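You operate a simulated robot arm through the tools that you are given. There is no shell and no other tool.

Carry out the task below with a simulated robot arm. There is one attempt and no reset: what you move stays moved.

Task
Put things in order on the top of the steel workbench. At the end: the clear sample bottle from the top of the steel workbench stands where the grey dark filter element stood; the grey dark filter element from the top of the steel workbench stands where the silver spacer block stood; the red pad stands on top of the white bundle of papers; the silver spacer block from the top of the steel workbench stands where the red pad stood; whatever was shut is shut again. Leave all else as you found it, and nothing knocked over.

Only the result counts: the job must be done as asked and must still hold three seconds after the hand-in. Knocking over, shifting, dropping, spilling or breaking anything else fails it.

Robot
A 7-joint arm with a two-finger parallel gripper, fixed in place. Base frame: the origin is at the foot of the arm, x ahead of it, y to its left, z up; the work surface is at about z = 0. Units: m, rad, N and s.
With the tool pointing down near the work surface it reaches from about 0.24 to 0.62 m from the base axis. Its first joint turns from -1.152 to 1.152 rad. Payload 2.6 kg.
The tool frame sits at the grasp point between the pads (the TCP): z along the fingers, y along the line on which they close. The tips reach 0.03 m beyond it. Largest opening 0.094 m; finger width 0.028, thickness 0.01; the body of the gripper, 0.05 by 0.096 m, starts 0.055 m behind the TCP.
Orientation is told as [roll, pitch, yaw] about the base's x, y, z axes, in that order, counted from this pose: with the fingers straight down and closing along the base's y, the tool's x points along the base's -x, its y along +y and its z along -z.

Tools
- The arm moves only by the tool send_rows. Its argument "moves" is a list of rows, each a list of 3 entries, a list of its own where there are three numbers: the shift along the tool's x, y, z in units of 150 mm (1.0 is 150 mm), then the turn, a rotation vector about the tool's x, y, z in units of 45 degrees (1.0 is 45 degrees), then the closure, from 0 (fully open) to 1 (shut). In form: [[[x, y, z], [rx, ry, rz], gripper], ...]. A call has 1 to 20 rows; each row is the pose to reach, as a shift and turn from the pose commanded when the call began, along the tool's axes at that moment. A call with a number of a shift or a turn outside -1 to 1 is refused whole. A row lasts 0.2 s, in which the tool goes at most 0.05 m and 0.15 rad; a call with a longer step from one row to the next is refused whole, and so is a gripper value outside its range. Where a pose cannot be reached the arm comes as near as it can. A force on the tool above 40 N (or 10 N above the force at the start of the call, whichever is more), or a blocked arm, ends the call early, and 0.2 s more pass. The fingers move at their own pace (about 0.072 m/s each) and stop on an object; they squeeze with about 40 N. The grip force told is the motor's: it shows also when the fingers shut on nothing. Time passes only in rows, and 0.2 s behind the last, so rows that repeat a pose let the fingers close. The reply holds the time, the measured pose of the TCP, the force on the tool along the base axes, the opening and the grip force, in the units named above and with some noise, with the torque about the TCP (base axes, N m) and any sound that the robot's microphone picked up.
- Cameras (640 x 400 px; columns grow to the right, rows downward): "scene" is fixed at [0.0427, 0.4362, 0.5631]; the picture's right is [-0.70, -0.71, 0.00], its down [-0.42, 0.42, -0.81] and it looks along [0.57, -0.57, -0.59] (base axes); focal length 327 px, centre (320, 200). "wrist" rides on the gripper at [0.076, 0.014, -0.103] in the tool frame; the picture's right is [-0.18, 0.98, 0.00], its down [-0.75, -0.14, -0.64] and it looks along [-0.63, -0.12, 0.77] (tool axes); focal length 243 px, centre (320, 200).
- get_image(camera): a new picture of that camera. It takes no simulated time.
- measure_at(camera, pixels): there is no depth. For up to 12 entries [column, row, z] of the newest picture of that camera ("zoom" is the newest enlarged one), the place [x, y] in the base frame at which the ray of that pixel passes the height z, good to about 0.002 m. It takes no simulated time.
- inspect(camera, box): a new picture of the part [left, top, right, bottom] of that camera's present view, enlarged. It takes no simulated time.
- finish_job(): hands the job in; it is judged then, once.

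Open the gripper and draw the arm clear of the work before you hand the job in, unless the task says otherwise.

The tools are called after "Call:" as name(argument=value, ...) on one line, values as JSON. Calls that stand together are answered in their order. send_rows: Moves the arm, as the interface text tells. Its arguments: {"type":"object","properties":{"moves":{"type":"array","items":{"type":"array"}}},"required":["moves"]} The other tools are called the same way: get_image (camera) takes a picture; measure_at (camera, pixels) gives the place at which the rays of pixels pass given heights; inspect (camera, box) takes an enlarged picture of a part of a camera's view; finish_job () hands the job in.

At the start:

```text
t: 0.0
ee_pos: [0.3767, 0.2332, 0.3259]
tcp_rot: [0.0, 0.001, 0.0]
contact_force: [0.5, 0.0, 0.2]
wrist_torque: [-0.01, -0.01, -0.04]
width: 0.0937
finger_force: 0.0
```

scene: 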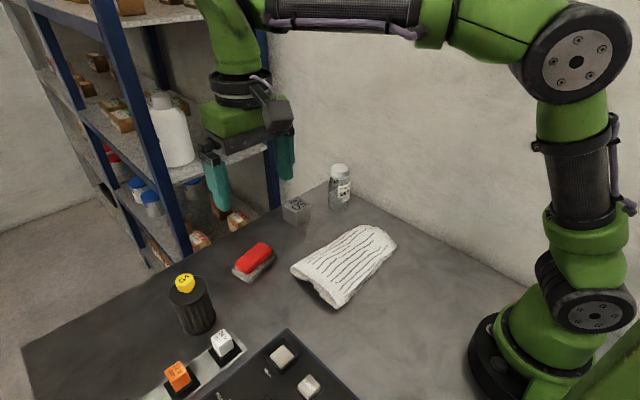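
wrist: 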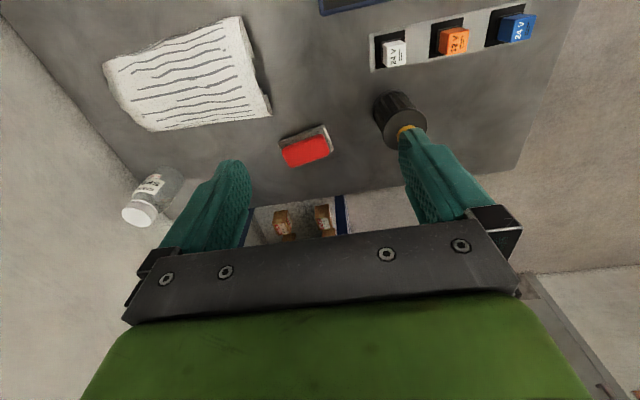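

The scene picture shows a bottle (340,185), a silver block (296,210), a red pad (255,260) and a dark filter with a yellow thing on top (190,300). I'll take enlarged pictures to see the details before moving.

Call:
inspect(camera="scene", box=[140, 240, 380, 390])

Call:
inspect(camera="scene", box=[220, 150, 420, 275])

Call:
get_image(camera="wrist")

```text
2.67 times, centred on (260, 315) of scene
```

zoom: 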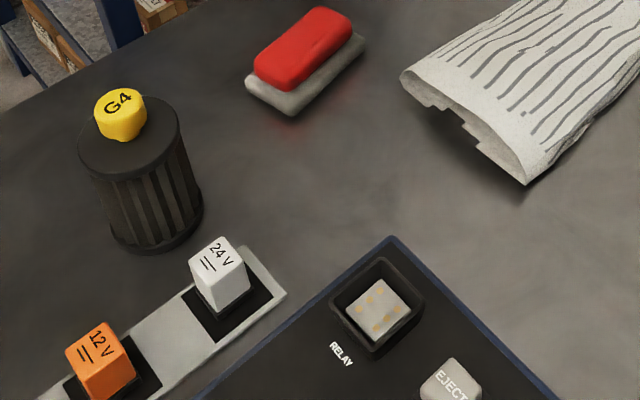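

```text
3.20 times, centred on (320, 212) of scene
```

zoom: 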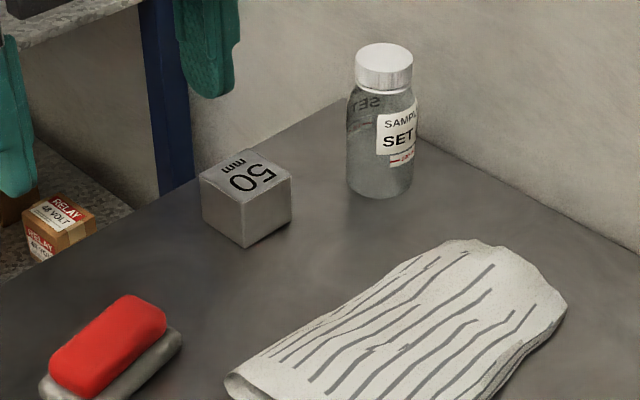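

```text
taken
```

wrist: 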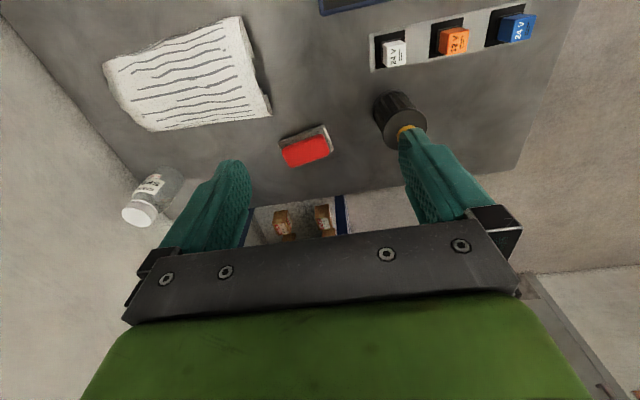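

The zoom shows the block's top corners at (200,178), (291,180), (243,205) and its bottom corners at (203,222), (245,247), (290,218). The bottle's base is about (380,190). I'll measure these, along with the papers' corners.

Call:
measure_at(camera="zoom", pixels=[[203, 222, 0.0], [245, 247, 0.0], [290, 218, 0.0], [200, 178, 0.03], [243, 205, 0.03], [291, 180, 0.03], [252, 150, 0.03], [380, 198, 0.0], [347, 182, 0.0], [412, 184, 0.0], [384, 67, 0.08], [384, 67, 0.1]])

Call:
measure_at(camera="scene", pixels=[[292, 268, 0.0], [337, 308, 0.0], [396, 243, 0.0], [357, 226, 0.0], [292, 268, 0.02], [337, 308, 0.02], [396, 243, 0.02], [357, 226, 0.02], [232, 268, 0.0], [249, 283, 0.0], [276, 257, 0.0], [262, 243, 0.02]])

```text
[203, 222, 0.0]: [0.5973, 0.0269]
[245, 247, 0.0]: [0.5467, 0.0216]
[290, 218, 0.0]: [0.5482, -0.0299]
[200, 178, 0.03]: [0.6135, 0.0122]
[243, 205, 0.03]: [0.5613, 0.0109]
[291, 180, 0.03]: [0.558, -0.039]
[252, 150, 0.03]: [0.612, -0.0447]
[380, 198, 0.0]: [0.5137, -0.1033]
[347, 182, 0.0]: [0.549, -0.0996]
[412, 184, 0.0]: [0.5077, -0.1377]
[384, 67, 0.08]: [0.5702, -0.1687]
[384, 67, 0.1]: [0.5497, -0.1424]
```

```text
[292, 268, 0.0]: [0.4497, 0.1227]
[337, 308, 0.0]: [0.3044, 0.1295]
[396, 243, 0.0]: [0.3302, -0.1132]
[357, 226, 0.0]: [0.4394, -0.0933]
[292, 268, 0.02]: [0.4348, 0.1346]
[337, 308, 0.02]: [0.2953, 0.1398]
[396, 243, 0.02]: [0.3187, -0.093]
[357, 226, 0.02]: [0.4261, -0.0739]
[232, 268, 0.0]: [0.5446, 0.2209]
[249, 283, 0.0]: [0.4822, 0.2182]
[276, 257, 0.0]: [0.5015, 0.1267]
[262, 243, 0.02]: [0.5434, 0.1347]
```

The block reads as about a 50 mm cube near (0.573, 0.0), and the bottle is near (0.53, -0.12). Next I'll enlarge the filter and pad in the scene view to measure them.

Call:
inspect(camera="scene", box=[150, 230, 310, 350])

```text
3.33 times, centred on (230, 290) of scene
```

zoom: 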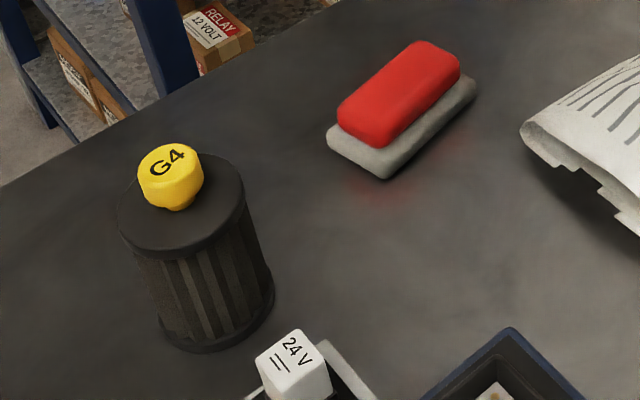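

The filter's base shows at (160,332), (210,352) and (273,297), and its top rim at (118,215), (245,195), (182,260). I'll measure these together with the pad's corners.

Call:
measure_at(camera="zoom", pixels=[[160, 332, 0.0], [210, 352, 0.0], [273, 297, 0.0], [118, 215, 0.07], [245, 195, 0.07], [182, 260, 0.07], [170, 160, 0.09]])

Call:
measure_at(camera="zoom", pixels=[[327, 145, 0.0], [385, 178, 0.0], [477, 90, 0.0], [338, 105, 0.025], [379, 145, 0.025], [460, 68, 0.025], [415, 42, 0.03], [340, 100, 0.03]])

Call:
measure_at(camera="scene", pixels=[[400, 226, 0.0], [450, 255, 0.0], [325, 183, 0.0], [300, 200, 0.0], [150, 270, 0.0], [50, 335, 0.0], [219, 335, 0.03], [288, 330, 0.03]])

```text
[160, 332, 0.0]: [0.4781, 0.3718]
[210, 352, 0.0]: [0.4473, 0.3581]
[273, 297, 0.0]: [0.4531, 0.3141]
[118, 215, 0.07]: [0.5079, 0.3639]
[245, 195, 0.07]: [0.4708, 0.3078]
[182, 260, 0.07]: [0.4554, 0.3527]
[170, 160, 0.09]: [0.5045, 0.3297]
```

```text
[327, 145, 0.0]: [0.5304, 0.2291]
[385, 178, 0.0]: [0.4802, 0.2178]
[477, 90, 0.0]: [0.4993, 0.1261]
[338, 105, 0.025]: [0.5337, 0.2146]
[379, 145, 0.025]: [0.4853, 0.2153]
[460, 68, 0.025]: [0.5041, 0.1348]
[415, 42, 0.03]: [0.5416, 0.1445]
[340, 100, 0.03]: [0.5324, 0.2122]
```

```text
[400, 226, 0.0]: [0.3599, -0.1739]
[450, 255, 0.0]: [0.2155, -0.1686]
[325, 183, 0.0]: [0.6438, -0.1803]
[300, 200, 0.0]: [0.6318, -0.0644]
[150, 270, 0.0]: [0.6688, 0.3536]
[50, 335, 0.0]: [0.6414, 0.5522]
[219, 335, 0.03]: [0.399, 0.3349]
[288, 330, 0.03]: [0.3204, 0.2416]
```

The wall line is at y≈-0.175 and the table's far edge at x≈0.64. To refine the pad pose and the paper shape, I'll enlarge the wrist view around the pad (305,147) and papers (190,75).

Call:
inspect(camera="wrist", box=[90, 10, 290, 135])

Call:
inspect(camera="wrist", box=[260, 80, 450, 200])

```text
3.20 times, centred on (190, 72) of wrist
```

zoom: 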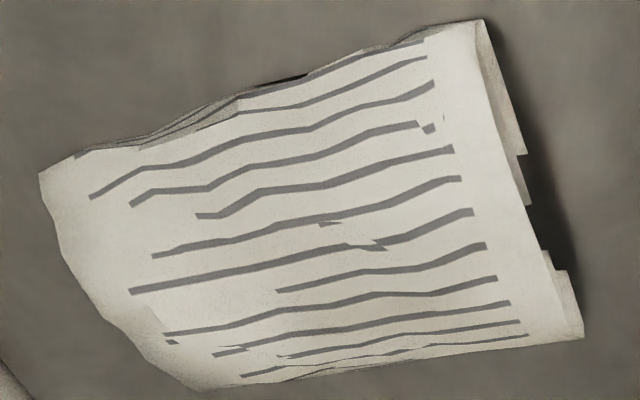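

```text
3.33 times, centred on (355, 140) of wrist
```

zoom: 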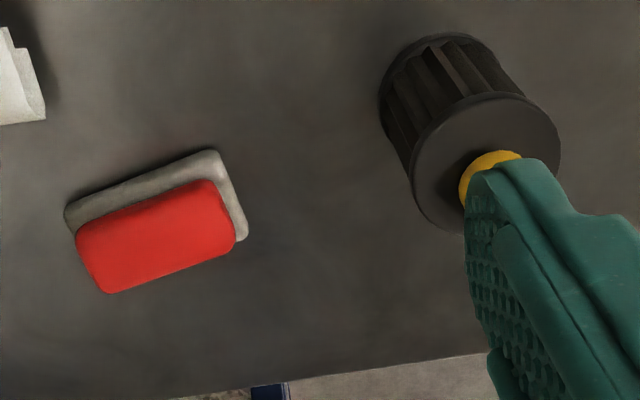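

The paper corners in the wrist view are about (241,16), (272,116), (149,131) and (102,64). I'll measure these at several heights to triangulate against the scene view, plus the pad and filter edges.

Call:
measure_at(camera="wrist", pixels=[[240.6, 16.2, 0.0], [240.6, 16.2, 0.03], [272.2, 115.6, 0.0], [272.2, 115.6, 0.03], [149.4, 131.2, 0.0], [149.4, 131.2, 0.03], [102.5, 63.8, 0.0], [102.5, 63.8, 0.03]])

Call:
measure_at(camera="zoom", pixels=[[65, 215, 0.0], [212, 150, 0.0], [248, 235, 0.0], [103, 293, 0.03], [77, 232, 0.03], [236, 240, 0.03], [207, 180, 0.03], [380, 100, 0.0], [440, 36, 0.0], [412, 190, 0.08], [560, 150, 0.08], [490, 92, 0.08]])

```text
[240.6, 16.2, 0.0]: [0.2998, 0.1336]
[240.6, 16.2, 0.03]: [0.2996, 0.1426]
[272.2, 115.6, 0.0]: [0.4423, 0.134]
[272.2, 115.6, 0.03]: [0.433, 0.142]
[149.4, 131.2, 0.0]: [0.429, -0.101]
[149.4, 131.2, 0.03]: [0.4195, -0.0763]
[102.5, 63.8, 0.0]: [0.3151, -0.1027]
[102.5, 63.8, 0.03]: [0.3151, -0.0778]
```

```text
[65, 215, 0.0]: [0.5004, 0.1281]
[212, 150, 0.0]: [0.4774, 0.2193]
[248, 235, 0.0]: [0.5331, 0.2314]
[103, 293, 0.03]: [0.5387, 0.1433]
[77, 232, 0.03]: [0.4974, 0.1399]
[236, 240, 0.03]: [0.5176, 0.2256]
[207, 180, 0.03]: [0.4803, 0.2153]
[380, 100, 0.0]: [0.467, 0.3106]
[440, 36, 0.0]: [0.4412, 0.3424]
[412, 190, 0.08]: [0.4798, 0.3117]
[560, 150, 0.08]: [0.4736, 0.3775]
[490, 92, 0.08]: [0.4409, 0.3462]
```

The pad centre comes out at about (0.516, 0.1785), turned about +12.5°, with its long side roughly along y and about 0.094 x 0.053. I'll turn the tool towards yaw -77.5° so it grips the short side, moving above the pad in two calls.

Call:
send_rows(moves=[[[-0.1, -0.04, 0], [0, 0, 0.125], 0], [[-0.2, -0.08, 0], [0, 0, 0.25], 0], [[-0.3, -0.12, 0], [0, 0, 0.375], 0], [[-0.4, -0.16, 0], [0, 0, 0.5], 0], [[-0.5, -0.2, 0], [0, 0, 0.625], 0], [[-0.6, -0.24, 0], [0, 0, 0.75], 0], [[-0.7, -0.28, 0], [0, 0, 0.875], 0], [[-0.8, -0.32, 0], [0, 0, 1.0], 0], [[-0.8, -0.32, 0], [0, 0, 1.0], 0]])

```text
t: 2.0
ee_pos: [0.4964, 0.1862, 0.3264]
tcp_rot: [0.001, 0.001, -0.787]
contact_force: [-0.1, 0.5, -0.1]
wrist_torque: [-0.02, -0.04, 0.02]
width: 0.0939
finger_force: 0.0
```

The tool is at yaw -45° and the readings are as expected. I'll turn the remaining 32.5°, centre over the pad and go down to about z = 0.2.

Call:
send_rows(moves=[[[-0.02, 0.01, 0.14], [0, 0, 0.12], 0], [[-0.04, 0.02, 0.28], [0, 0, 0.24], 0], [[-0.06, 0.03, 0.42], [0, 0, 0.36], 0], [[-0.08, 0.04, 0.56], [0, 0, 0.48], 0], [[-0.1, 0.05, 0.7], [0, 0, 0.6], 0], [[-0.1225, 0.0594, 0.84], [0, 0, 0.722], 0], [[-0.1225, 0.0594, 0.84], [0, 0, 0.722], 0]])

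Call:
get_image(camera="wrist")

Call:
get_image(camera="scene")

```text
t: 3.6
ee_pos: [0.5141, 0.1799, 0.1996]
tcp_rot: [0.001, -0.001, -1.355]
contact_force: [-0.3, -0.4, 0.2]
wrist_torque: [-0.04, -0.03, 0.0]
width: 0.0939
finger_force: 0.0
```

```text
taken
```

wrist: 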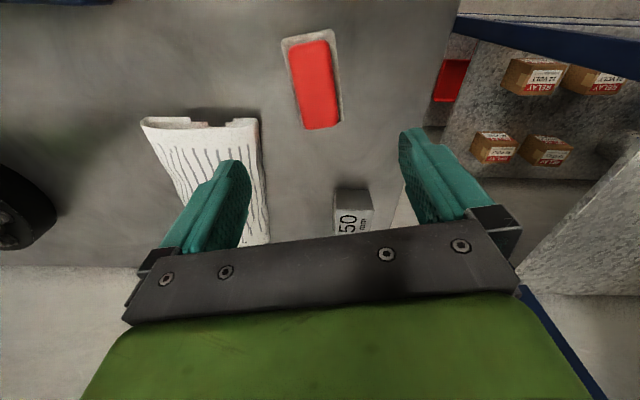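

```text
taken
```

scene: 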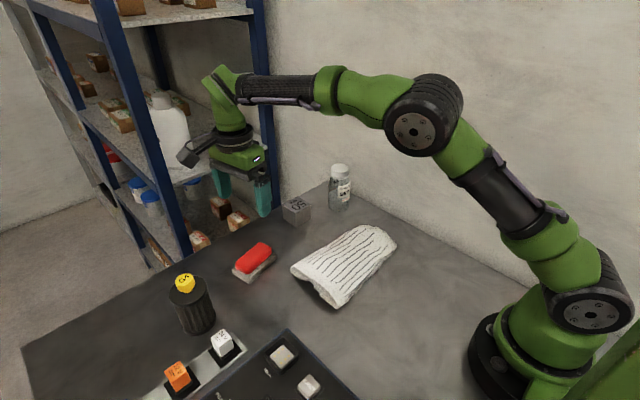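

In the wrist view the pad is at (312,80), pointing nearly straight up the image, and the block is at (352,210). I'll enlarge the pad to refine its centre and yaw.

Call:
inspect(camera="wrist", box=[240, 20, 400, 140])

```text
3.33 times, centred on (320, 80) of wrist
```

zoom: 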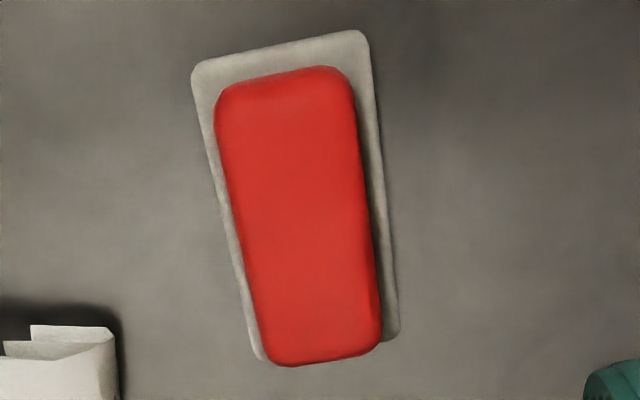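

The pad base corners in the zoom are (192,65), (367,32), (398,338) and (255,355), and the red corners are (215,90), (350,70), (382,345), (268,363). I'll measure both sets.

Call:
measure_at(camera="zoom", pixels=[[192, 65, 0.006], [367, 32, 0.006], [399, 338, 0.006], [255, 357, 0.006], [215, 90, 0.03], [350, 70, 0.03], [382, 345, 0.03], [266, 363, 0.03]])

Call:
measure_at(camera="wrist", pixels=[[337, 188, 0.05], [367, 188, 0.05], [333, 209, 0.05], [372, 209, 0.05]])

```text
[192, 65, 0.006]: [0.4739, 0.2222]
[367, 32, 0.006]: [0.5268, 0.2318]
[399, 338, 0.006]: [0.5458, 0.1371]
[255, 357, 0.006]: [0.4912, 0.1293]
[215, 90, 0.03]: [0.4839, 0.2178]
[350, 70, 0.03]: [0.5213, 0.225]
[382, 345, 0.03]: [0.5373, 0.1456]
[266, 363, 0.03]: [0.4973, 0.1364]
```

```text
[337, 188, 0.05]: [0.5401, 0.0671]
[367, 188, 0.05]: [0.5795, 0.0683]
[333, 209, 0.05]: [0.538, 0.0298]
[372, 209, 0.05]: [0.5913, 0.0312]
```

The wrist measure puts the pad centre at (0.509, 0.180), while the scene measure gave (0.516, 0.178). I'll repeat some measurements in both views to judge the noise.

Call:
measure_at(camera="zoom", pixels=[[192, 65, 0.0], [192, 65, 0.0], [367, 32, 0.0], [367, 32, 0.0], [399, 338, 0.0], [399, 338, 0.0], [255, 357, 0.0], [255, 357, 0.0]])

Call:
inspect(camera="scene", box=[222, 230, 286, 290])

```text
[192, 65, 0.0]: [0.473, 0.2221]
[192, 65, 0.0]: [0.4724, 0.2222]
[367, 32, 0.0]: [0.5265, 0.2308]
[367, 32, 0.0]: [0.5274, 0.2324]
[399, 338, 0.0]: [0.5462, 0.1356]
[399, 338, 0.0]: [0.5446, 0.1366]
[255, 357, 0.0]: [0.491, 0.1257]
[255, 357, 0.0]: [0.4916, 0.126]
```

```text
6.67 times, centred on (254, 260) of scene
```

zoom: 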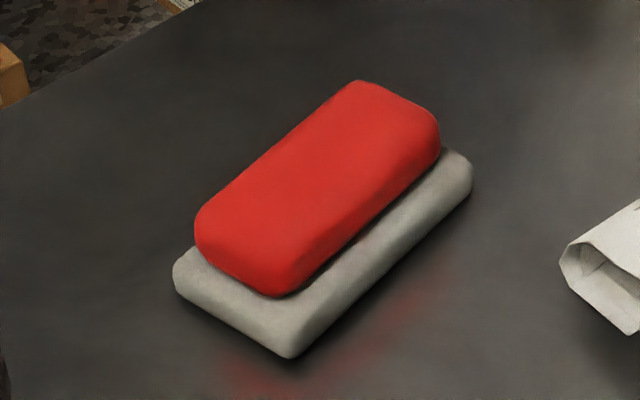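

The scene zoom gives the base's bottom corners at (175,292), (290,358) and (472,196). I'll measure these on the table plane.

Call:
measure_at(camera="zoom", pixels=[[175, 292, 0.0], [175, 292, 0.0], [290, 358, 0.0], [290, 358, 0.0], [472, 196, 0.0], [472, 196, 0.0], [196, 220, 0.03], [285, 296, 0.012], [362, 80, 0.03], [440, 120, 0.03], [196, 212, 0.03], [295, 255, 0.03]])

```text
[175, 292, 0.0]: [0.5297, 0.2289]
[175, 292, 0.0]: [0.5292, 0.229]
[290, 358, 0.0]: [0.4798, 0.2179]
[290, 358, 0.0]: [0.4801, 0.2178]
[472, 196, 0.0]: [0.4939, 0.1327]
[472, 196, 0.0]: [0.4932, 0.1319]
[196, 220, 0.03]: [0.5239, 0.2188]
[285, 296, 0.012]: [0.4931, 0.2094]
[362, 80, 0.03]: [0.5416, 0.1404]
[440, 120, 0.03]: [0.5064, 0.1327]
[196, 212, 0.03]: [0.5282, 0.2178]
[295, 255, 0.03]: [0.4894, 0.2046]
```

Both views now agree on a pad centre near (0.510, 0.180) with yaw about +10.5°; the red top is at z≈0.036 and about 0.04 wide. I'll make a small correction in position and turn and go down to z≈0.10 for a check.

Call:
send_rows(moves=[[[0.01, -0.029, 0.15], [0, 0, 0.044], 0], [[0.01, -0.029, 0.32], [0, 0, 0.044], 0], [[0.01, -0.029, 0.5], [0, 0, 0.044], 0], [[0.01, -0.029, 0.665], [0, 0, 0.044], 0], [[0.01, -0.029, 0.665], [0, 0, 0.044], 0]])

Call:
get_image(camera="wrist")

Call:
inspect(camera="scene", box=[160, 170, 352, 290])

```text
t: 4.8
ee_pos: [0.5108, 0.1807, 0.0984]
tcp_rot: [0.0, 0.001, -1.387]
contact_force: [0.6, -0.4, 0.0]
wrist_torque: [-0.02, -0.02, 0.0]
width: 0.0939
finger_force: 0.1
```

```text
taken
```

wrist: 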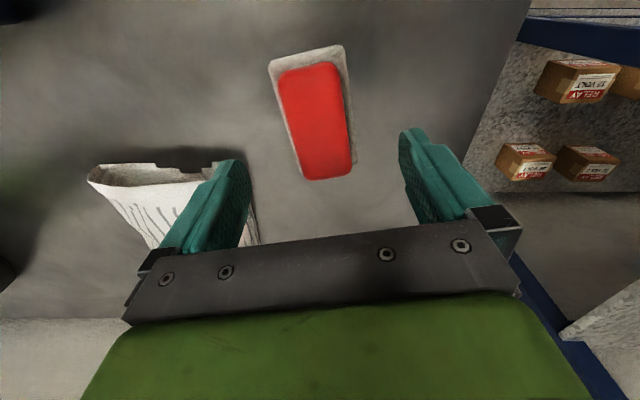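

```text
3.33 times, centred on (256, 230) of scene
```

zoom: 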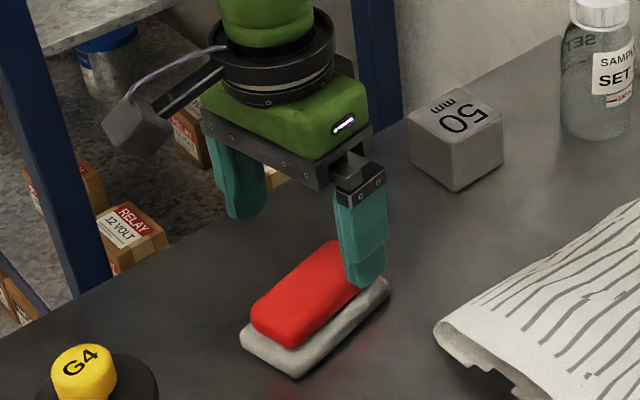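

The fingers straddle the pad evenly, with the pad at (315,110) between the fingertips. I'll go down to TCP z≈0.045, so the tips stop just above the grey base, then close on the red part.

Call:
send_rows(moves=[[[0, 0, 0.1], [0, 0, 0], 0], [[0, 0, 0.2], [0, 0, 0], 0], [[0, 0, 0.3], [0, 0, 0], 0], [[0, 0, 0.355], [0, 0, 0], 0], [[0, 0, 0.355], [0, 0, 0], 0]])

Call:
inspect(camera="scene", box=[160, 190, 352, 310])

```text
t: 6.0
ee_pos: [0.5115, 0.1803, 0.0467]
tcp_rot: [0.0, 0.001, -1.387]
contact_force: [0.3, -0.2, -0.1]
wrist_torque: [0.04, 0.04, 0.0]
width: 0.0941
finger_force: 0.2
```

```text
3.33 times, centred on (256, 250) of scene
```

zoom: 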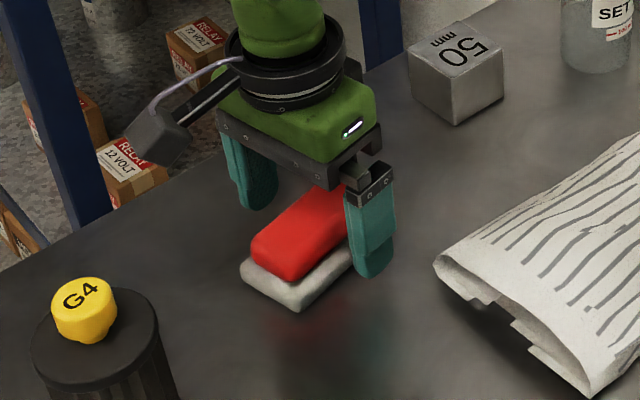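

The tips hover just above the table beside the pad and there is no contact. I'll close the fingers and hold the pose long enough for them to stop on the pad.

Call:
send_rows(moves=[[[0, 0, 0], [0, 0, 0], 1], [[0, 0, 0], [0, 0, 0], 1], [[0, 0, 0], [0, 0, 0], 1], [[0, 0, 0], [0, 0, 0], 1], [[0, 0, 0], [0, 0, 0], 1]])

Call:
inspect(camera="scene", box=[160, 190, 352, 310])

```text
t: 7.2
ee_pos: [0.5102, 0.1798, 0.0473]
tcp_rot: [0.002, 0.0, -1.387]
contact_force: [0.2, 0.2, 0.5]
wrist_torque: [-0.01, -0.01, 0.04]
width: 0.0405
finger_force: 40.0
```

```text
3.33 times, centred on (256, 250) of scene
```

zoom: 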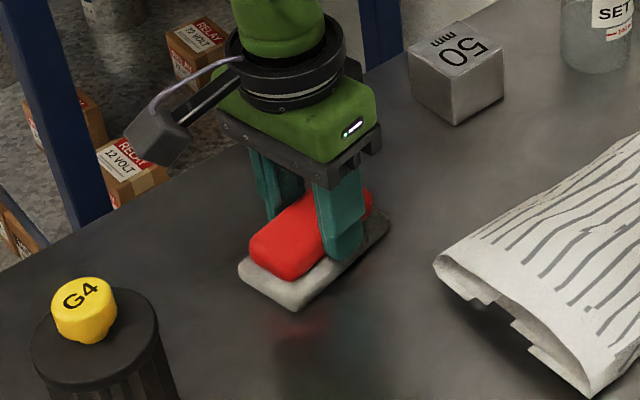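

The fingers stopped at 0.0405 on the red part with 40 N. I'll lift gently by about 0.1 m and check that the whole pad comes along.

Call:
send_rows(moves=[[[0, 0, -0.05], [0, 0, 0], 1], [[0, 0, -0.15], [0, 0, 0], 1], [[0, 0, -0.3], [0, 0, 0], 1], [[0, 0, -0.45], [0, 0, 0], 1], [[0, 0, -0.6], [0, 0, 0], 1], [[0, 0, -0.7], [0, 0, 0], 1], [[0, 0, -0.7], [0, 0, 0], 1]])

Call:
get_image(camera="scene")

Call:
get_image(camera="wrist")

```text
t: 8.8
ee_pos: [0.5113, 0.1804, 0.1519]
tcp_rot: [0.0, 0.001, -1.388]
contact_force: [0.8, 0.5, -0.2]
wrist_torque: [-0.01, -0.03, -0.03]
width: 0.0
finger_force: 32.6
```

```text
taken
```

scene: 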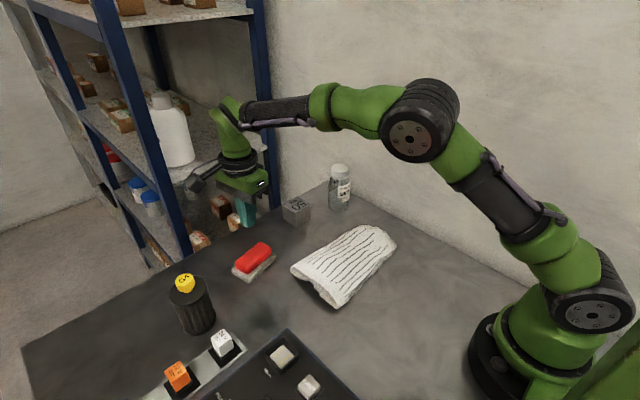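

```text
taken
```

wrist: 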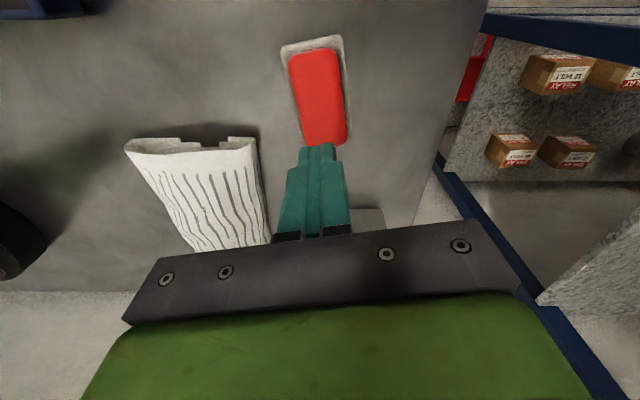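

The fingers slid off: the width reads 0.0 and the pad is still on the table at (255,260). I'll look closely to see where it lies now.

Call:
inspect(camera="scene", box=[222, 230, 286, 290])

Call:
inspect(camera="wrist", box=[240, 20, 400, 160])

```text
6.67 times, centred on (254, 260) of scene
```

zoom: 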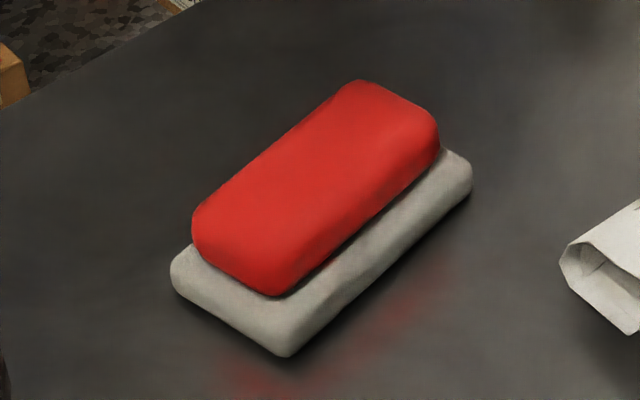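

```text
2.86 times, centred on (320, 90) of wrist
```

zoom: 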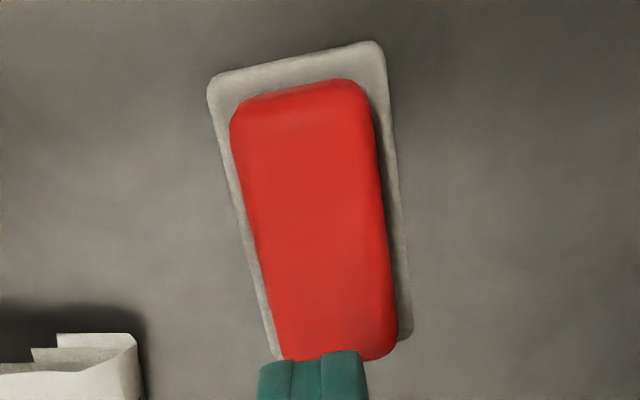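

The pad lies practically where it was, so the smooth red top simply slipped out. This time I'll open, go lower so the tips take the wider grey base (TCP z≈0.034), and then close.

Call:
send_rows(moves=[[[0, 0, 0], [0, 0, 0], 0], [[0, 0, 0], [0, 0, 0], 0], [[0, 0, 0], [0, 0, 0], 0], [[0, 0, 0], [0, 0, 0], 0], [[0, 0, 0.15], [0, 0, 0], 0], [[0, 0, 0.35], [0, 0, 0], 0], [[0, 0, 0.55], [0, 0, 0], 0], [[0, 0, 0.7], [0, 0, 0], 0], [[0, 0, 0.785], [0, 0, 0], 0], [[0, 0, 0.785], [0, 0, 0], 0]])

Call:
inspect(camera="scene", box=[190, 200, 318, 300])

```text
t: 11.0
ee_pos: [0.5112, 0.1801, 0.0333]
tcp_rot: [-0.002, 0.0, -1.387]
contact_force: [-1.1, -0.1, 0.6]
wrist_torque: [0.01, -0.02, -0.02]
width: 0.094
finger_force: 0.2
```

```text
4.00 times, centred on (254, 250) of scene
```

zoom: 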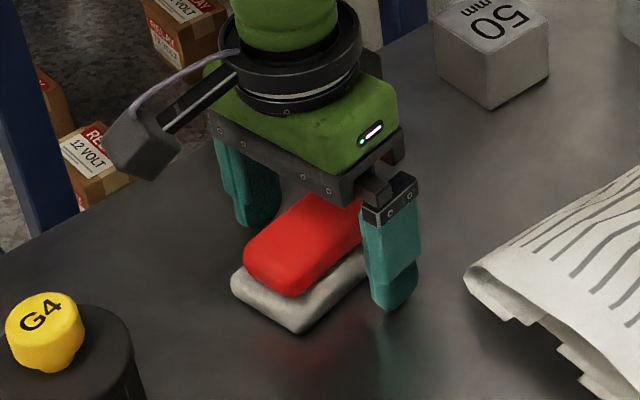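

The tips are now beside the grey base with no contact force. I'll close and then lift only a few millimetres to read the forces.

Call:
send_rows(moves=[[[0, 0, 0], [0, 0, 0], 1], [[0, 0, 0], [0, 0, 0], 1], [[0, 0, 0], [0, 0, 0], 1], [[0, 0, 0], [0, 0, 0], 1], [[0, 0, 0], [0, 0, 0], 1]])

Call:
send_rows(moves=[[[0, 0, -0.01], [0, 0, 0], 1], [[0, 0, -0.03], [0, 0, 0], 1], [[0, 0, -0.03], [0, 0, 0], 1]])

Call:
inspect(camera="scene", box=[190, 200, 318, 300])

```text
t: 12.2
ee_pos: [0.5116, 0.1804, 0.0345]
tcp_rot: [-0.001, 0.0, -1.387]
contact_force: [-0.5, -0.7, 0.1]
wrist_torque: [0.02, 0.01, 0.0]
width: 0.054
finger_force: 39.9
```

```text
t: 13.0
ee_pos: [0.5123, 0.1795, 0.0386]
tcp_rot: [0.001, 0.0, -1.388]
contact_force: [0.2, 0.1, -0.1]
wrist_torque: [0.0, 0.0, -0.02]
width: 0.0538
finger_force: 39.6
```

```text
4.00 times, centred on (254, 250) of scene
```

zoom: 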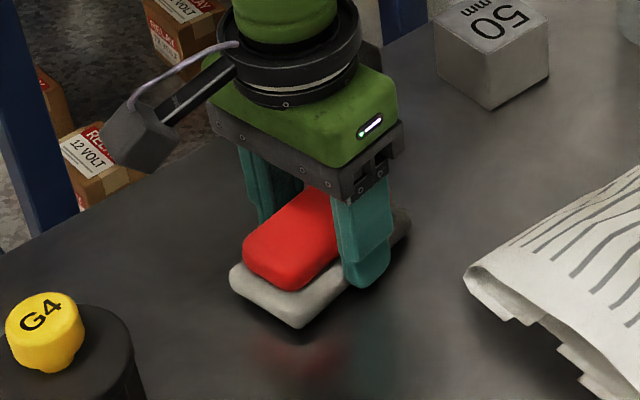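

The base is gripped at 0.054, and the pad's front corner has risen from row 333 to 325 in the zoom, so it came up with the fingers. I'll keep lifting slowly.

Call:
send_rows(moves=[[[0, 0, -0.03], [0, 0, 0], 1], [[0, 0, -0.08], [0, 0, 0], 1], [[0, 0, -0.14], [0, 0, 0], 1], [[0, 0, -0.2], [0, 0, 0], 1], [[0, 0, -0.26], [0, 0, 0], 1], [[0, 0, -0.32], [0, 0, 0], 1], [[0, 0, -0.32], [0, 0, 0], 1]])

Call:
inspect(camera="scene", box=[190, 180, 318, 300])

```text
t: 14.6
ee_pos: [0.5106, 0.1786, 0.0872]
tcp_rot: [0.0, 0.001, -1.389]
contact_force: [0.0, -0.4, -0.8]
wrist_torque: [0.01, 0.02, -0.01]
width: 0.0537
finger_force: 39.6
```

```text
3.33 times, centred on (254, 240) of scene
```

zoom: 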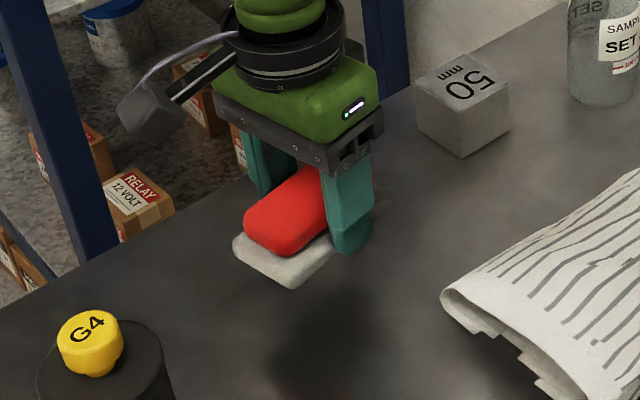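

The pad is held firmly at z≈0.087. Before moving, I'll enlarge the papers at (345,265) to judge how flat and high the top is.

Call:
inspect(camera="scene", box=[280, 215, 408, 315])

```text
4.00 times, centred on (344, 265) of scene
```

zoom: 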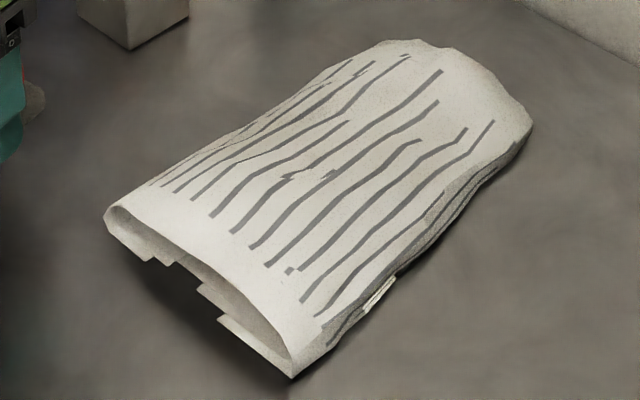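

The papers form a gently arched bundle about 0.02–0.03 m high, centred near (0.369, 0.022). I'll raise the pad and travel the first half of the way above the table.

Call:
send_rows(moves=[[[0, 0, -0.15], [0, 0, 0], 1], [[0, 0, -0.3], [0, 0, 0], 1], [[-0.03, -0.04, -0.4], [0, 0, 0], 1], [[-0.1, -0.13, -0.43], [0, 0, 0], 1], [[-0.19, -0.25, -0.43], [0, 0, 0], 1], [[-0.28, -0.37, -0.43], [0, 0, 0], 1], [[-0.36, -0.47, -0.43], [0, 0, 0], 1], [[-0.432, -0.561, -0.43], [0, 0, 0], 1], [[-0.432, -0.561, -0.43], [0, 0, 0], 1]])

```text
t: 16.6
ee_pos: [0.4395, 0.1007, 0.1509]
tcp_rot: [0.0, 0.0, -1.386]
contact_force: [0.4, -0.4, -0.9]
wrist_torque: [0.04, -0.01, 0.0]
width: 0.0536
finger_force: 39.8
```

The pad is still held at width 0.0536. I'll travel the second half, turning 10.5° so the pad's long side lies along y like the papers.

Call:
send_rows(moves=[[[-0.07, -0.09, 0], [0, 0, 0.04], 1], [[-0.15, -0.19, 0], [0, 0, 0.08], 1], [[-0.23, -0.3, 0], [0, 0, 0.12], 1], [[-0.31, -0.41, 0], [0, 0, 0.16], 1], [[-0.38, -0.5, 0], [0, 0, 0.2], 1], [[-0.432, -0.561, 0], [0, 0, 0.233], 1], [[-0.432, -0.561, 0], [0, 0, 0.233], 1]])

Call:
get_image(camera="wrist")

Call:
get_image(camera="scene")

```text
t: 18.2
ee_pos: [0.3684, 0.0217, 0.1514]
tcp_rot: [0.001, -0.001, -1.569]
contact_force: [-0.1, 0.4, 0.0]
wrist_torque: [0.01, -0.02, 0.0]
width: 0.0535
finger_force: 40.4
```

```text
taken
```

wrist: 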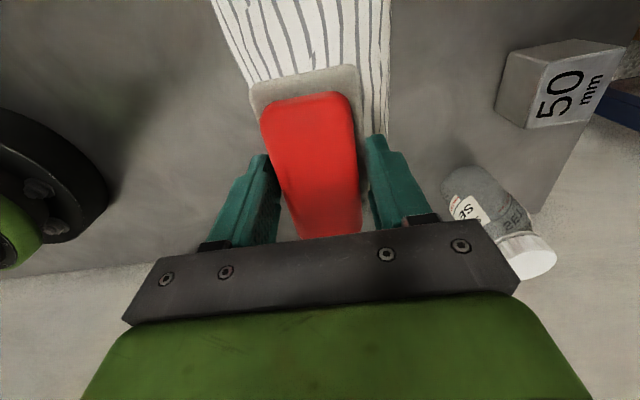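

```text
taken
```

scene: 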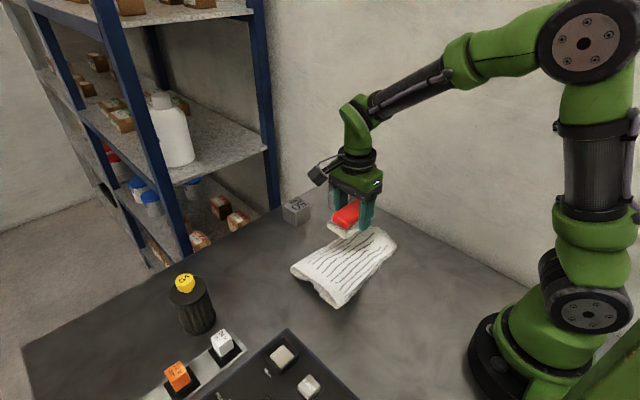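

The pad is over the papers and aligned with them. I'll go down to TCP z≈0.08, so the pad's underside is at about 0.046, and check from the scene view.

Call:
send_rows(moves=[[[0, 0, 0.12], [0, 0, 0], 1], [[0, 0, 0.24], [0, 0, 0], 1], [[0, 0, 0.36], [0, 0, 0], 1], [[0, 0, 0.44], [0, 0, 0], 1], [[0, 0, 0.47], [0, 0, 0], 1], [[0, 0, 0.47], [0, 0, 0], 1]])

Call:
inspect(camera="scene", box=[270, 190, 430, 315])

Call:
get_image(camera="wrist")

```text
t: 19.6
ee_pos: [0.3681, 0.022, 0.0807]
tcp_rot: [0.001, 0.001, -1.57]
contact_force: [-0.8, -0.8, -0.6]
wrist_torque: [-0.01, 0.04, -0.01]
width: 0.0537
finger_force: 40.2
```

```text
3.20 times, centred on (350, 252) of scene
```

zoom: 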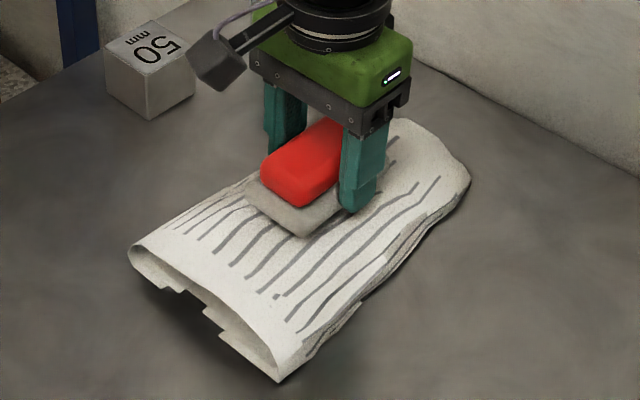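

```text
taken
```

wrist: 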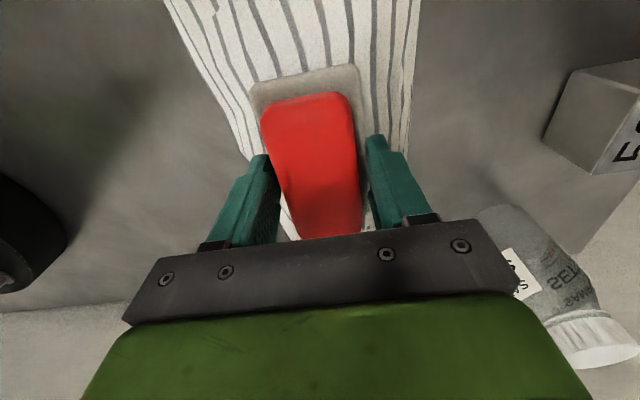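

The pad is centred over the bundle and still slightly above it. I'll go down in small steps and watch the vertical force for contact.

Call:
send_rows(moves=[[[0, 0, 0.02], [0, 0, 0], 1], [[0, 0, 0.04], [0, 0, 0], 1], [[0, 0, 0.06], [0, 0, 0], 1], [[0, 0, 0.06], [0, 0, 0], 1]])

Call:
inspect(camera="scene", box=[270, 190, 430, 315])

```text
t: 20.6
ee_pos: [0.3697, 0.022, 0.0736]
tcp_rot: [0.005, 0.0, -1.568]
contact_force: [0.2, 1.4, 23.4]
wrist_torque: [-1.06, -0.04, -0.03]
width: 0.054
finger_force: 40.0
```

```text
3.20 times, centred on (350, 252) of scene
```

zoom: 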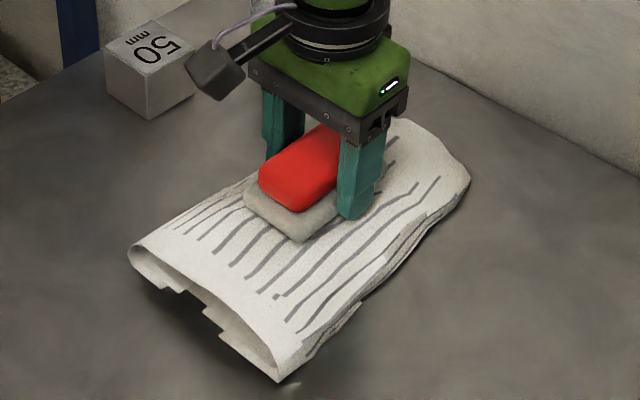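

There is contact: 23 N upward with a torque of -1.06 Nm about x, so the pad's low-y end touched first because the bundle slopes a little. I'll back off 1.5 mm and tilt about the closing axis by about 2° so the pad lies flush.

Call:
send_rows(moves=[[[0, 0, -0.01], [0, 0, 0], 1], [[0, 0, -0.01], [0, -0.022, 0], 1], [[0, 0, -0.01], [0, -0.044, 0], 1], [[0, 0, -0.01], [0, -0.044, 0], 1]])

```text
t: 21.6
ee_pos: [0.3689, 0.0214, 0.0727]
tcp_rot: [0.0, -0.032, -1.57]
contact_force: [0.4, 3.4, 20.4]
wrist_torque: [1.18, 0.01, 0.0]
width: 0.054
finger_force: 40.2
```

The torque flipped to +1.18 Nm, so the flush tilt lies about halfway. I'll undo 1° of tilt and raise 1.5 mm more to reach a light contact.

Call:
send_rows(moves=[[[0, 0, -0.005], [0, 0.011, 0], 1], [[0, 0, -0.01], [0, 0.022, 0], 1], [[0, 0, -0.01], [0, 0.022, 0], 1]])

```text
t: 22.4
ee_pos: [0.3676, 0.0225, 0.0747]
tcp_rot: [-0.004, -0.017, -1.57]
contact_force: [-0.3, 0.2, -0.5]
wrist_torque: [0.01, -0.01, -0.02]
width: 0.054
finger_force: 39.6
```

The force is now zero, so the pad is just clear. I'll lower by 1 mm to touch lightly.

Call:
send_rows(moves=[[[0, 0, 0.004], [0, 0, 0], 1], [[0, 0, 0.008], [0, 0, 0], 1], [[0, 0, 0.008], [0, 0, 0], 1]])

```text
t: 23.2
ee_pos: [0.3681, 0.0216, 0.074]
tcp_rot: [-0.002, -0.018, -1.57]
contact_force: [-0.1, 0.3, -0.3]
wrist_torque: [0.01, 0.02, 0.0]
width: 0.0538
finger_force: 39.7
```

There is still no contact, so I'll lower another 1 mm.

Call:
send_rows(moves=[[[0, 0, 0.004], [0, 0, 0], 1], [[0, 0, 0.008], [0, 0, 0], 1], [[0, 0, 0.008], [0, 0, 0], 1]])

```text
t: 24.0
ee_pos: [0.3696, 0.0226, 0.0735]
tcp_rot: [0.002, -0.018, -1.571]
contact_force: [-0.7, 0.8, 7.5]
wrist_torque: [0.35, -0.02, 0.03]
width: 0.0537
finger_force: 39.8
```

The pad is in light contact (7.5 N) and nearly flush. I'll open the fingers partway to about 0.075 while holding the pose.

Call:
send_rows(moves=[[[0, 0, 0], [0, 0, 0], 0.3], [[0, 0, 0], [0, 0, 0], 0.2], [[0, 0, 0], [0, 0, 0], 0.2], [[0, 0, 0], [0, 0, 0], 0.2]])

Call:
inspect(camera="scene", box=[270, 190, 430, 315])

Call:
get_image(camera="wrist")

```text
t: 25.0
ee_pos: [0.3695, 0.0224, 0.0722]
tcp_rot: [-0.001, -0.018, -1.571]
contact_force: [-1.1, 0.5, 0.0]
wrist_torque: [-0.02, 0.0, 0.01]
width: 0.0753
finger_force: 0.0
```

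```text
3.20 times, centred on (350, 252) of scene
```

zoom: 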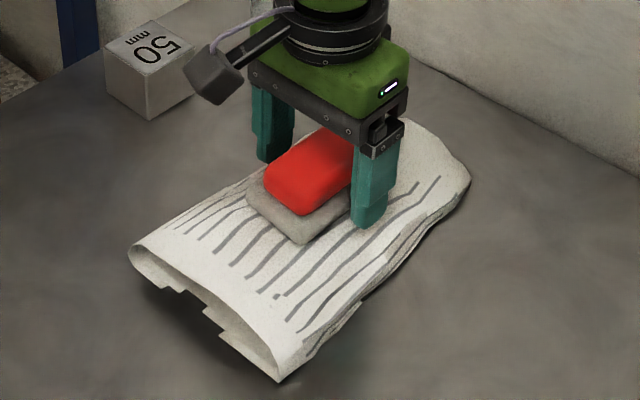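

```text
taken
```

wrist: 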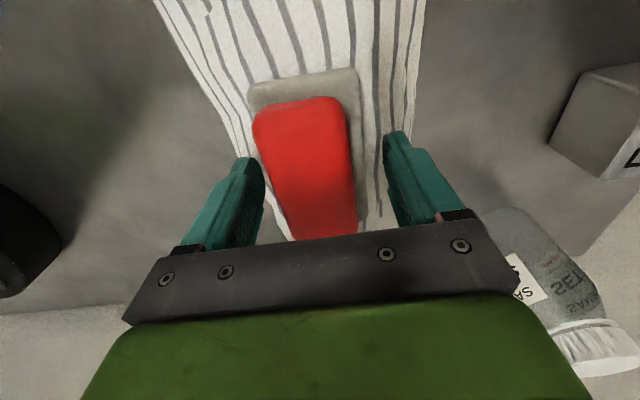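

The pad rests flat on the papers with the fingers clear on both sides. I'll lift straight up by about 0.13 m.

Call:
send_rows(moves=[[[0, 0, -0.05], [0, 0, 0], 0.2], [[0, 0, -0.15], [0, 0, 0], 0.2], [[0, 0, -0.3], [0, 0, 0], 0.2], [[0, 0, -0.5], [0, 0, 0], 0.2], [[0, 0, -0.7], [0, 0, 0], 0.2], [[0, 0, -0.88], [0, 0.011, 0], 0.2], [[0, 0, -0.9], [0, 0.022, 0], 0.2], [[0, 0, -0.9], [0, 0.022, 0], 0.2]])

Call:
get_image(camera="scene")

Call:
get_image(camera="wrist")

```text
t: 26.8
ee_pos: [0.3688, 0.0235, 0.2072]
tcp_rot: [0.0, 0.0, -1.573]
contact_force: [0.3, -0.8, 0.2]
wrist_torque: [-0.02, 0.03, 0.02]
width: 0.0752
finger_force: 0.0
```

```text
taken
```

scene: 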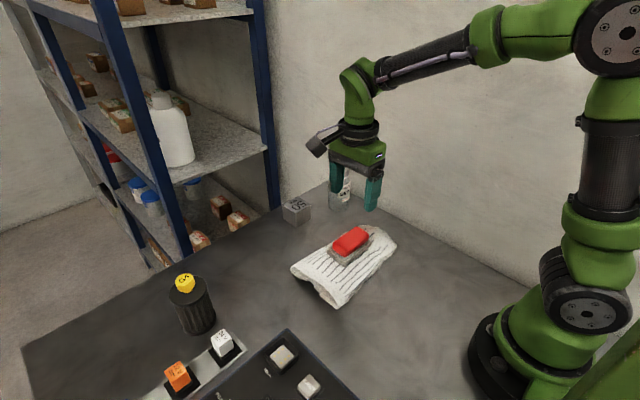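

```text
taken
```

wrist: 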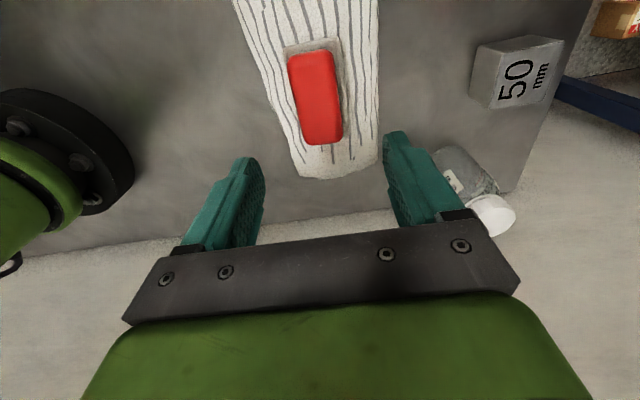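

The pad stands on the bundle, and the papers look unshifted (corners at (292,268) and (337,308) as before). I'll turn back towards yaw 0 while moving towards the block.

Call:
send_rows(moves=[[[-0.01, 0.05, 0], [0, 0, -0.14], 0], [[-0.02, 0.1, 0], [0, 0, -0.29], 0], [[-0.03, 0.15, 0], [0, 0, -0.43], 0], [[-0.04, 0.2, 0], [0, 0, -0.57], 0], [[-0.05, 0.24, 0], [0, 0, -0.71], 0], [[-0.06, 0.28, 0], [0, 0, -0.86], 0], [[-0.067, 0.3, 0], [0, 0, -1.0], 0], [[-0.067, 0.3, 0], [0, 0, -1.0], 0]])

Call:
send_rows(moves=[[[-0.04, 0.02, 0], [0, 0, -0.14], 0], [[-0.08, 0.04, 0], [0, 0, -0.29], 0], [[-0.12, 0.06, 0], [0, 0, -0.43], 0], [[-0.16, 0.08, 0], [0, 0, -0.57], 0], [[-0.2, 0.1, 0], [0, 0, -0.71], 0], [[-0.23, 0.12, 0], [0, 0, -0.86], 0], [[-0.245, 0.132, 0], [0, 0, -1.0], 0], [[-0.245, 0.132, 0], [0, 0, -1.0], 0]])

Call:
get_image(camera="wrist")

Call:
get_image(camera="scene")

```text
t: 28.6
ee_pos: [0.4138, 0.0146, 0.2074]
tcp_rot: [0.0, 0.0, -0.784]
contact_force: [-0.4, -0.3, -0.6]
wrist_torque: [0.01, -0.02, 0.02]
width: 0.0944
finger_force: 0.2
```

```text
t: 30.4
ee_pos: [0.4535, 0.0011, 0.2071]
tcp_rot: [0.001, -0.002, 0.003]
contact_force: [0.2, 0.4, -0.1]
wrist_torque: [0.03, -0.02, 0.0]
width: 0.0941
finger_force: 0.0
```

```text
taken
```

wrist: 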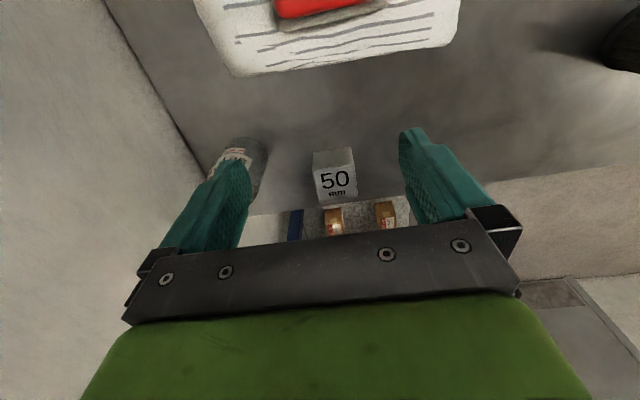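

```text
taken
```

scene: 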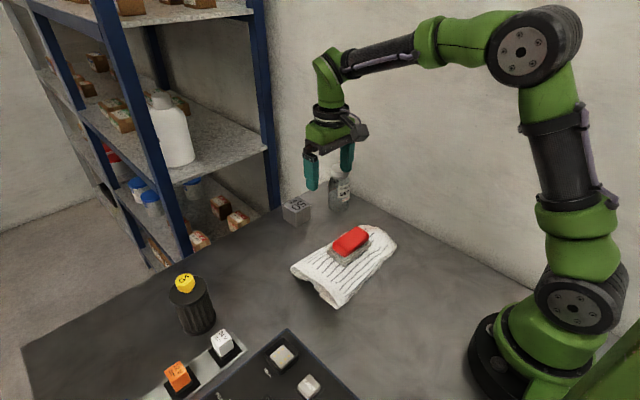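

From here the block shows at (335,175) and the bottle at (243,165) in the wrist view. I'll enlarge the block in both views for accurate corner positions.

Call:
inspect(camera="wrist", box=[290, 130, 386, 220])

Call:
inspect(camera="scene", box=[270, 180, 366, 240])

```text
4.44 times, centred on (338, 175) of wrist
```

zoom: 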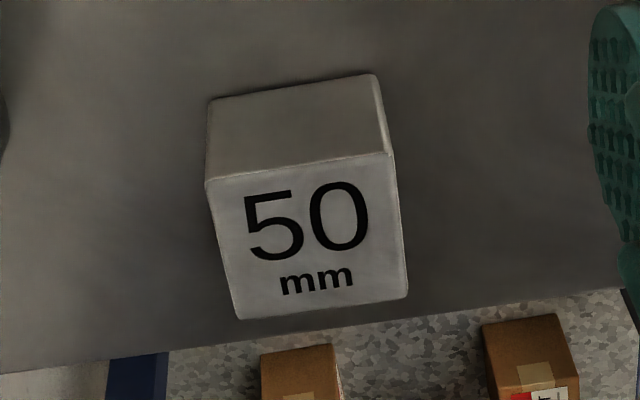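

```text
6.67 times, centred on (318, 210) of scene
```

zoom: 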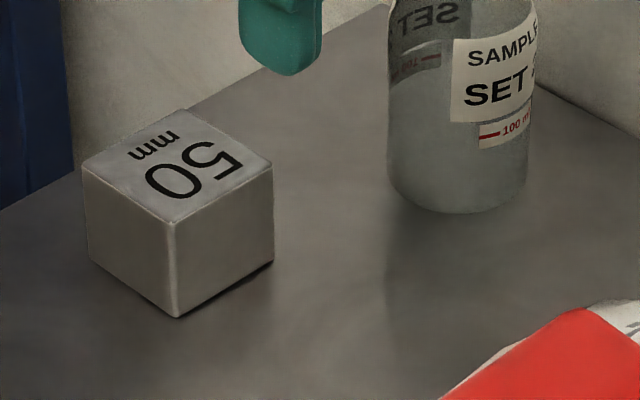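

Scene zoom corners are top (82,168), (180,110), (272,163), (170,222) and bottom (88,260), (177,317), (273,263). I'll measure these and the matching corners in the wrist view, plus the bottle's base edge.

Call:
measure_at(camera="zoom", pixels=[[82, 168, 0.05], [180, 110, 0.05], [272, 163, 0.05], [170, 222, 0.05], [88, 260, 0.0], [177, 317, 0.0], [273, 263, 0.0], [388, 192, 0.0], [456, 214, 0.0], [527, 195, 0.0]])

Call:
measure_at(camera="wrist", pixels=[[312.6, 152.1, 0.0], [350.5, 146.7, 0.0], [312.6, 171, 0.05], [353.8, 164.2, 0.05], [320, 202, 0.05], [357.7, 196.9, 0.05]])

```text
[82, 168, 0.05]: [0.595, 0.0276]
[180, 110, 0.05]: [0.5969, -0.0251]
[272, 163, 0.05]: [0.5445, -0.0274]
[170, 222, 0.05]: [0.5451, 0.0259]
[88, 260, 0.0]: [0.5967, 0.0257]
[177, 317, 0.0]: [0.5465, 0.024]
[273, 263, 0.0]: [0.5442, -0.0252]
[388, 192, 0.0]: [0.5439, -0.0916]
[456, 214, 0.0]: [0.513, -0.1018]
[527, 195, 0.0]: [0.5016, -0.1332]
```

```text
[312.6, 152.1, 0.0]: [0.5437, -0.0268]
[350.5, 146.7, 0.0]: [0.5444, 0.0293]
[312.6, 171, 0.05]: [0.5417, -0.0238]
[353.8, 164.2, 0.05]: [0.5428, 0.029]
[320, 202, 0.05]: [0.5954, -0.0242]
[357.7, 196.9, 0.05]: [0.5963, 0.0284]
```

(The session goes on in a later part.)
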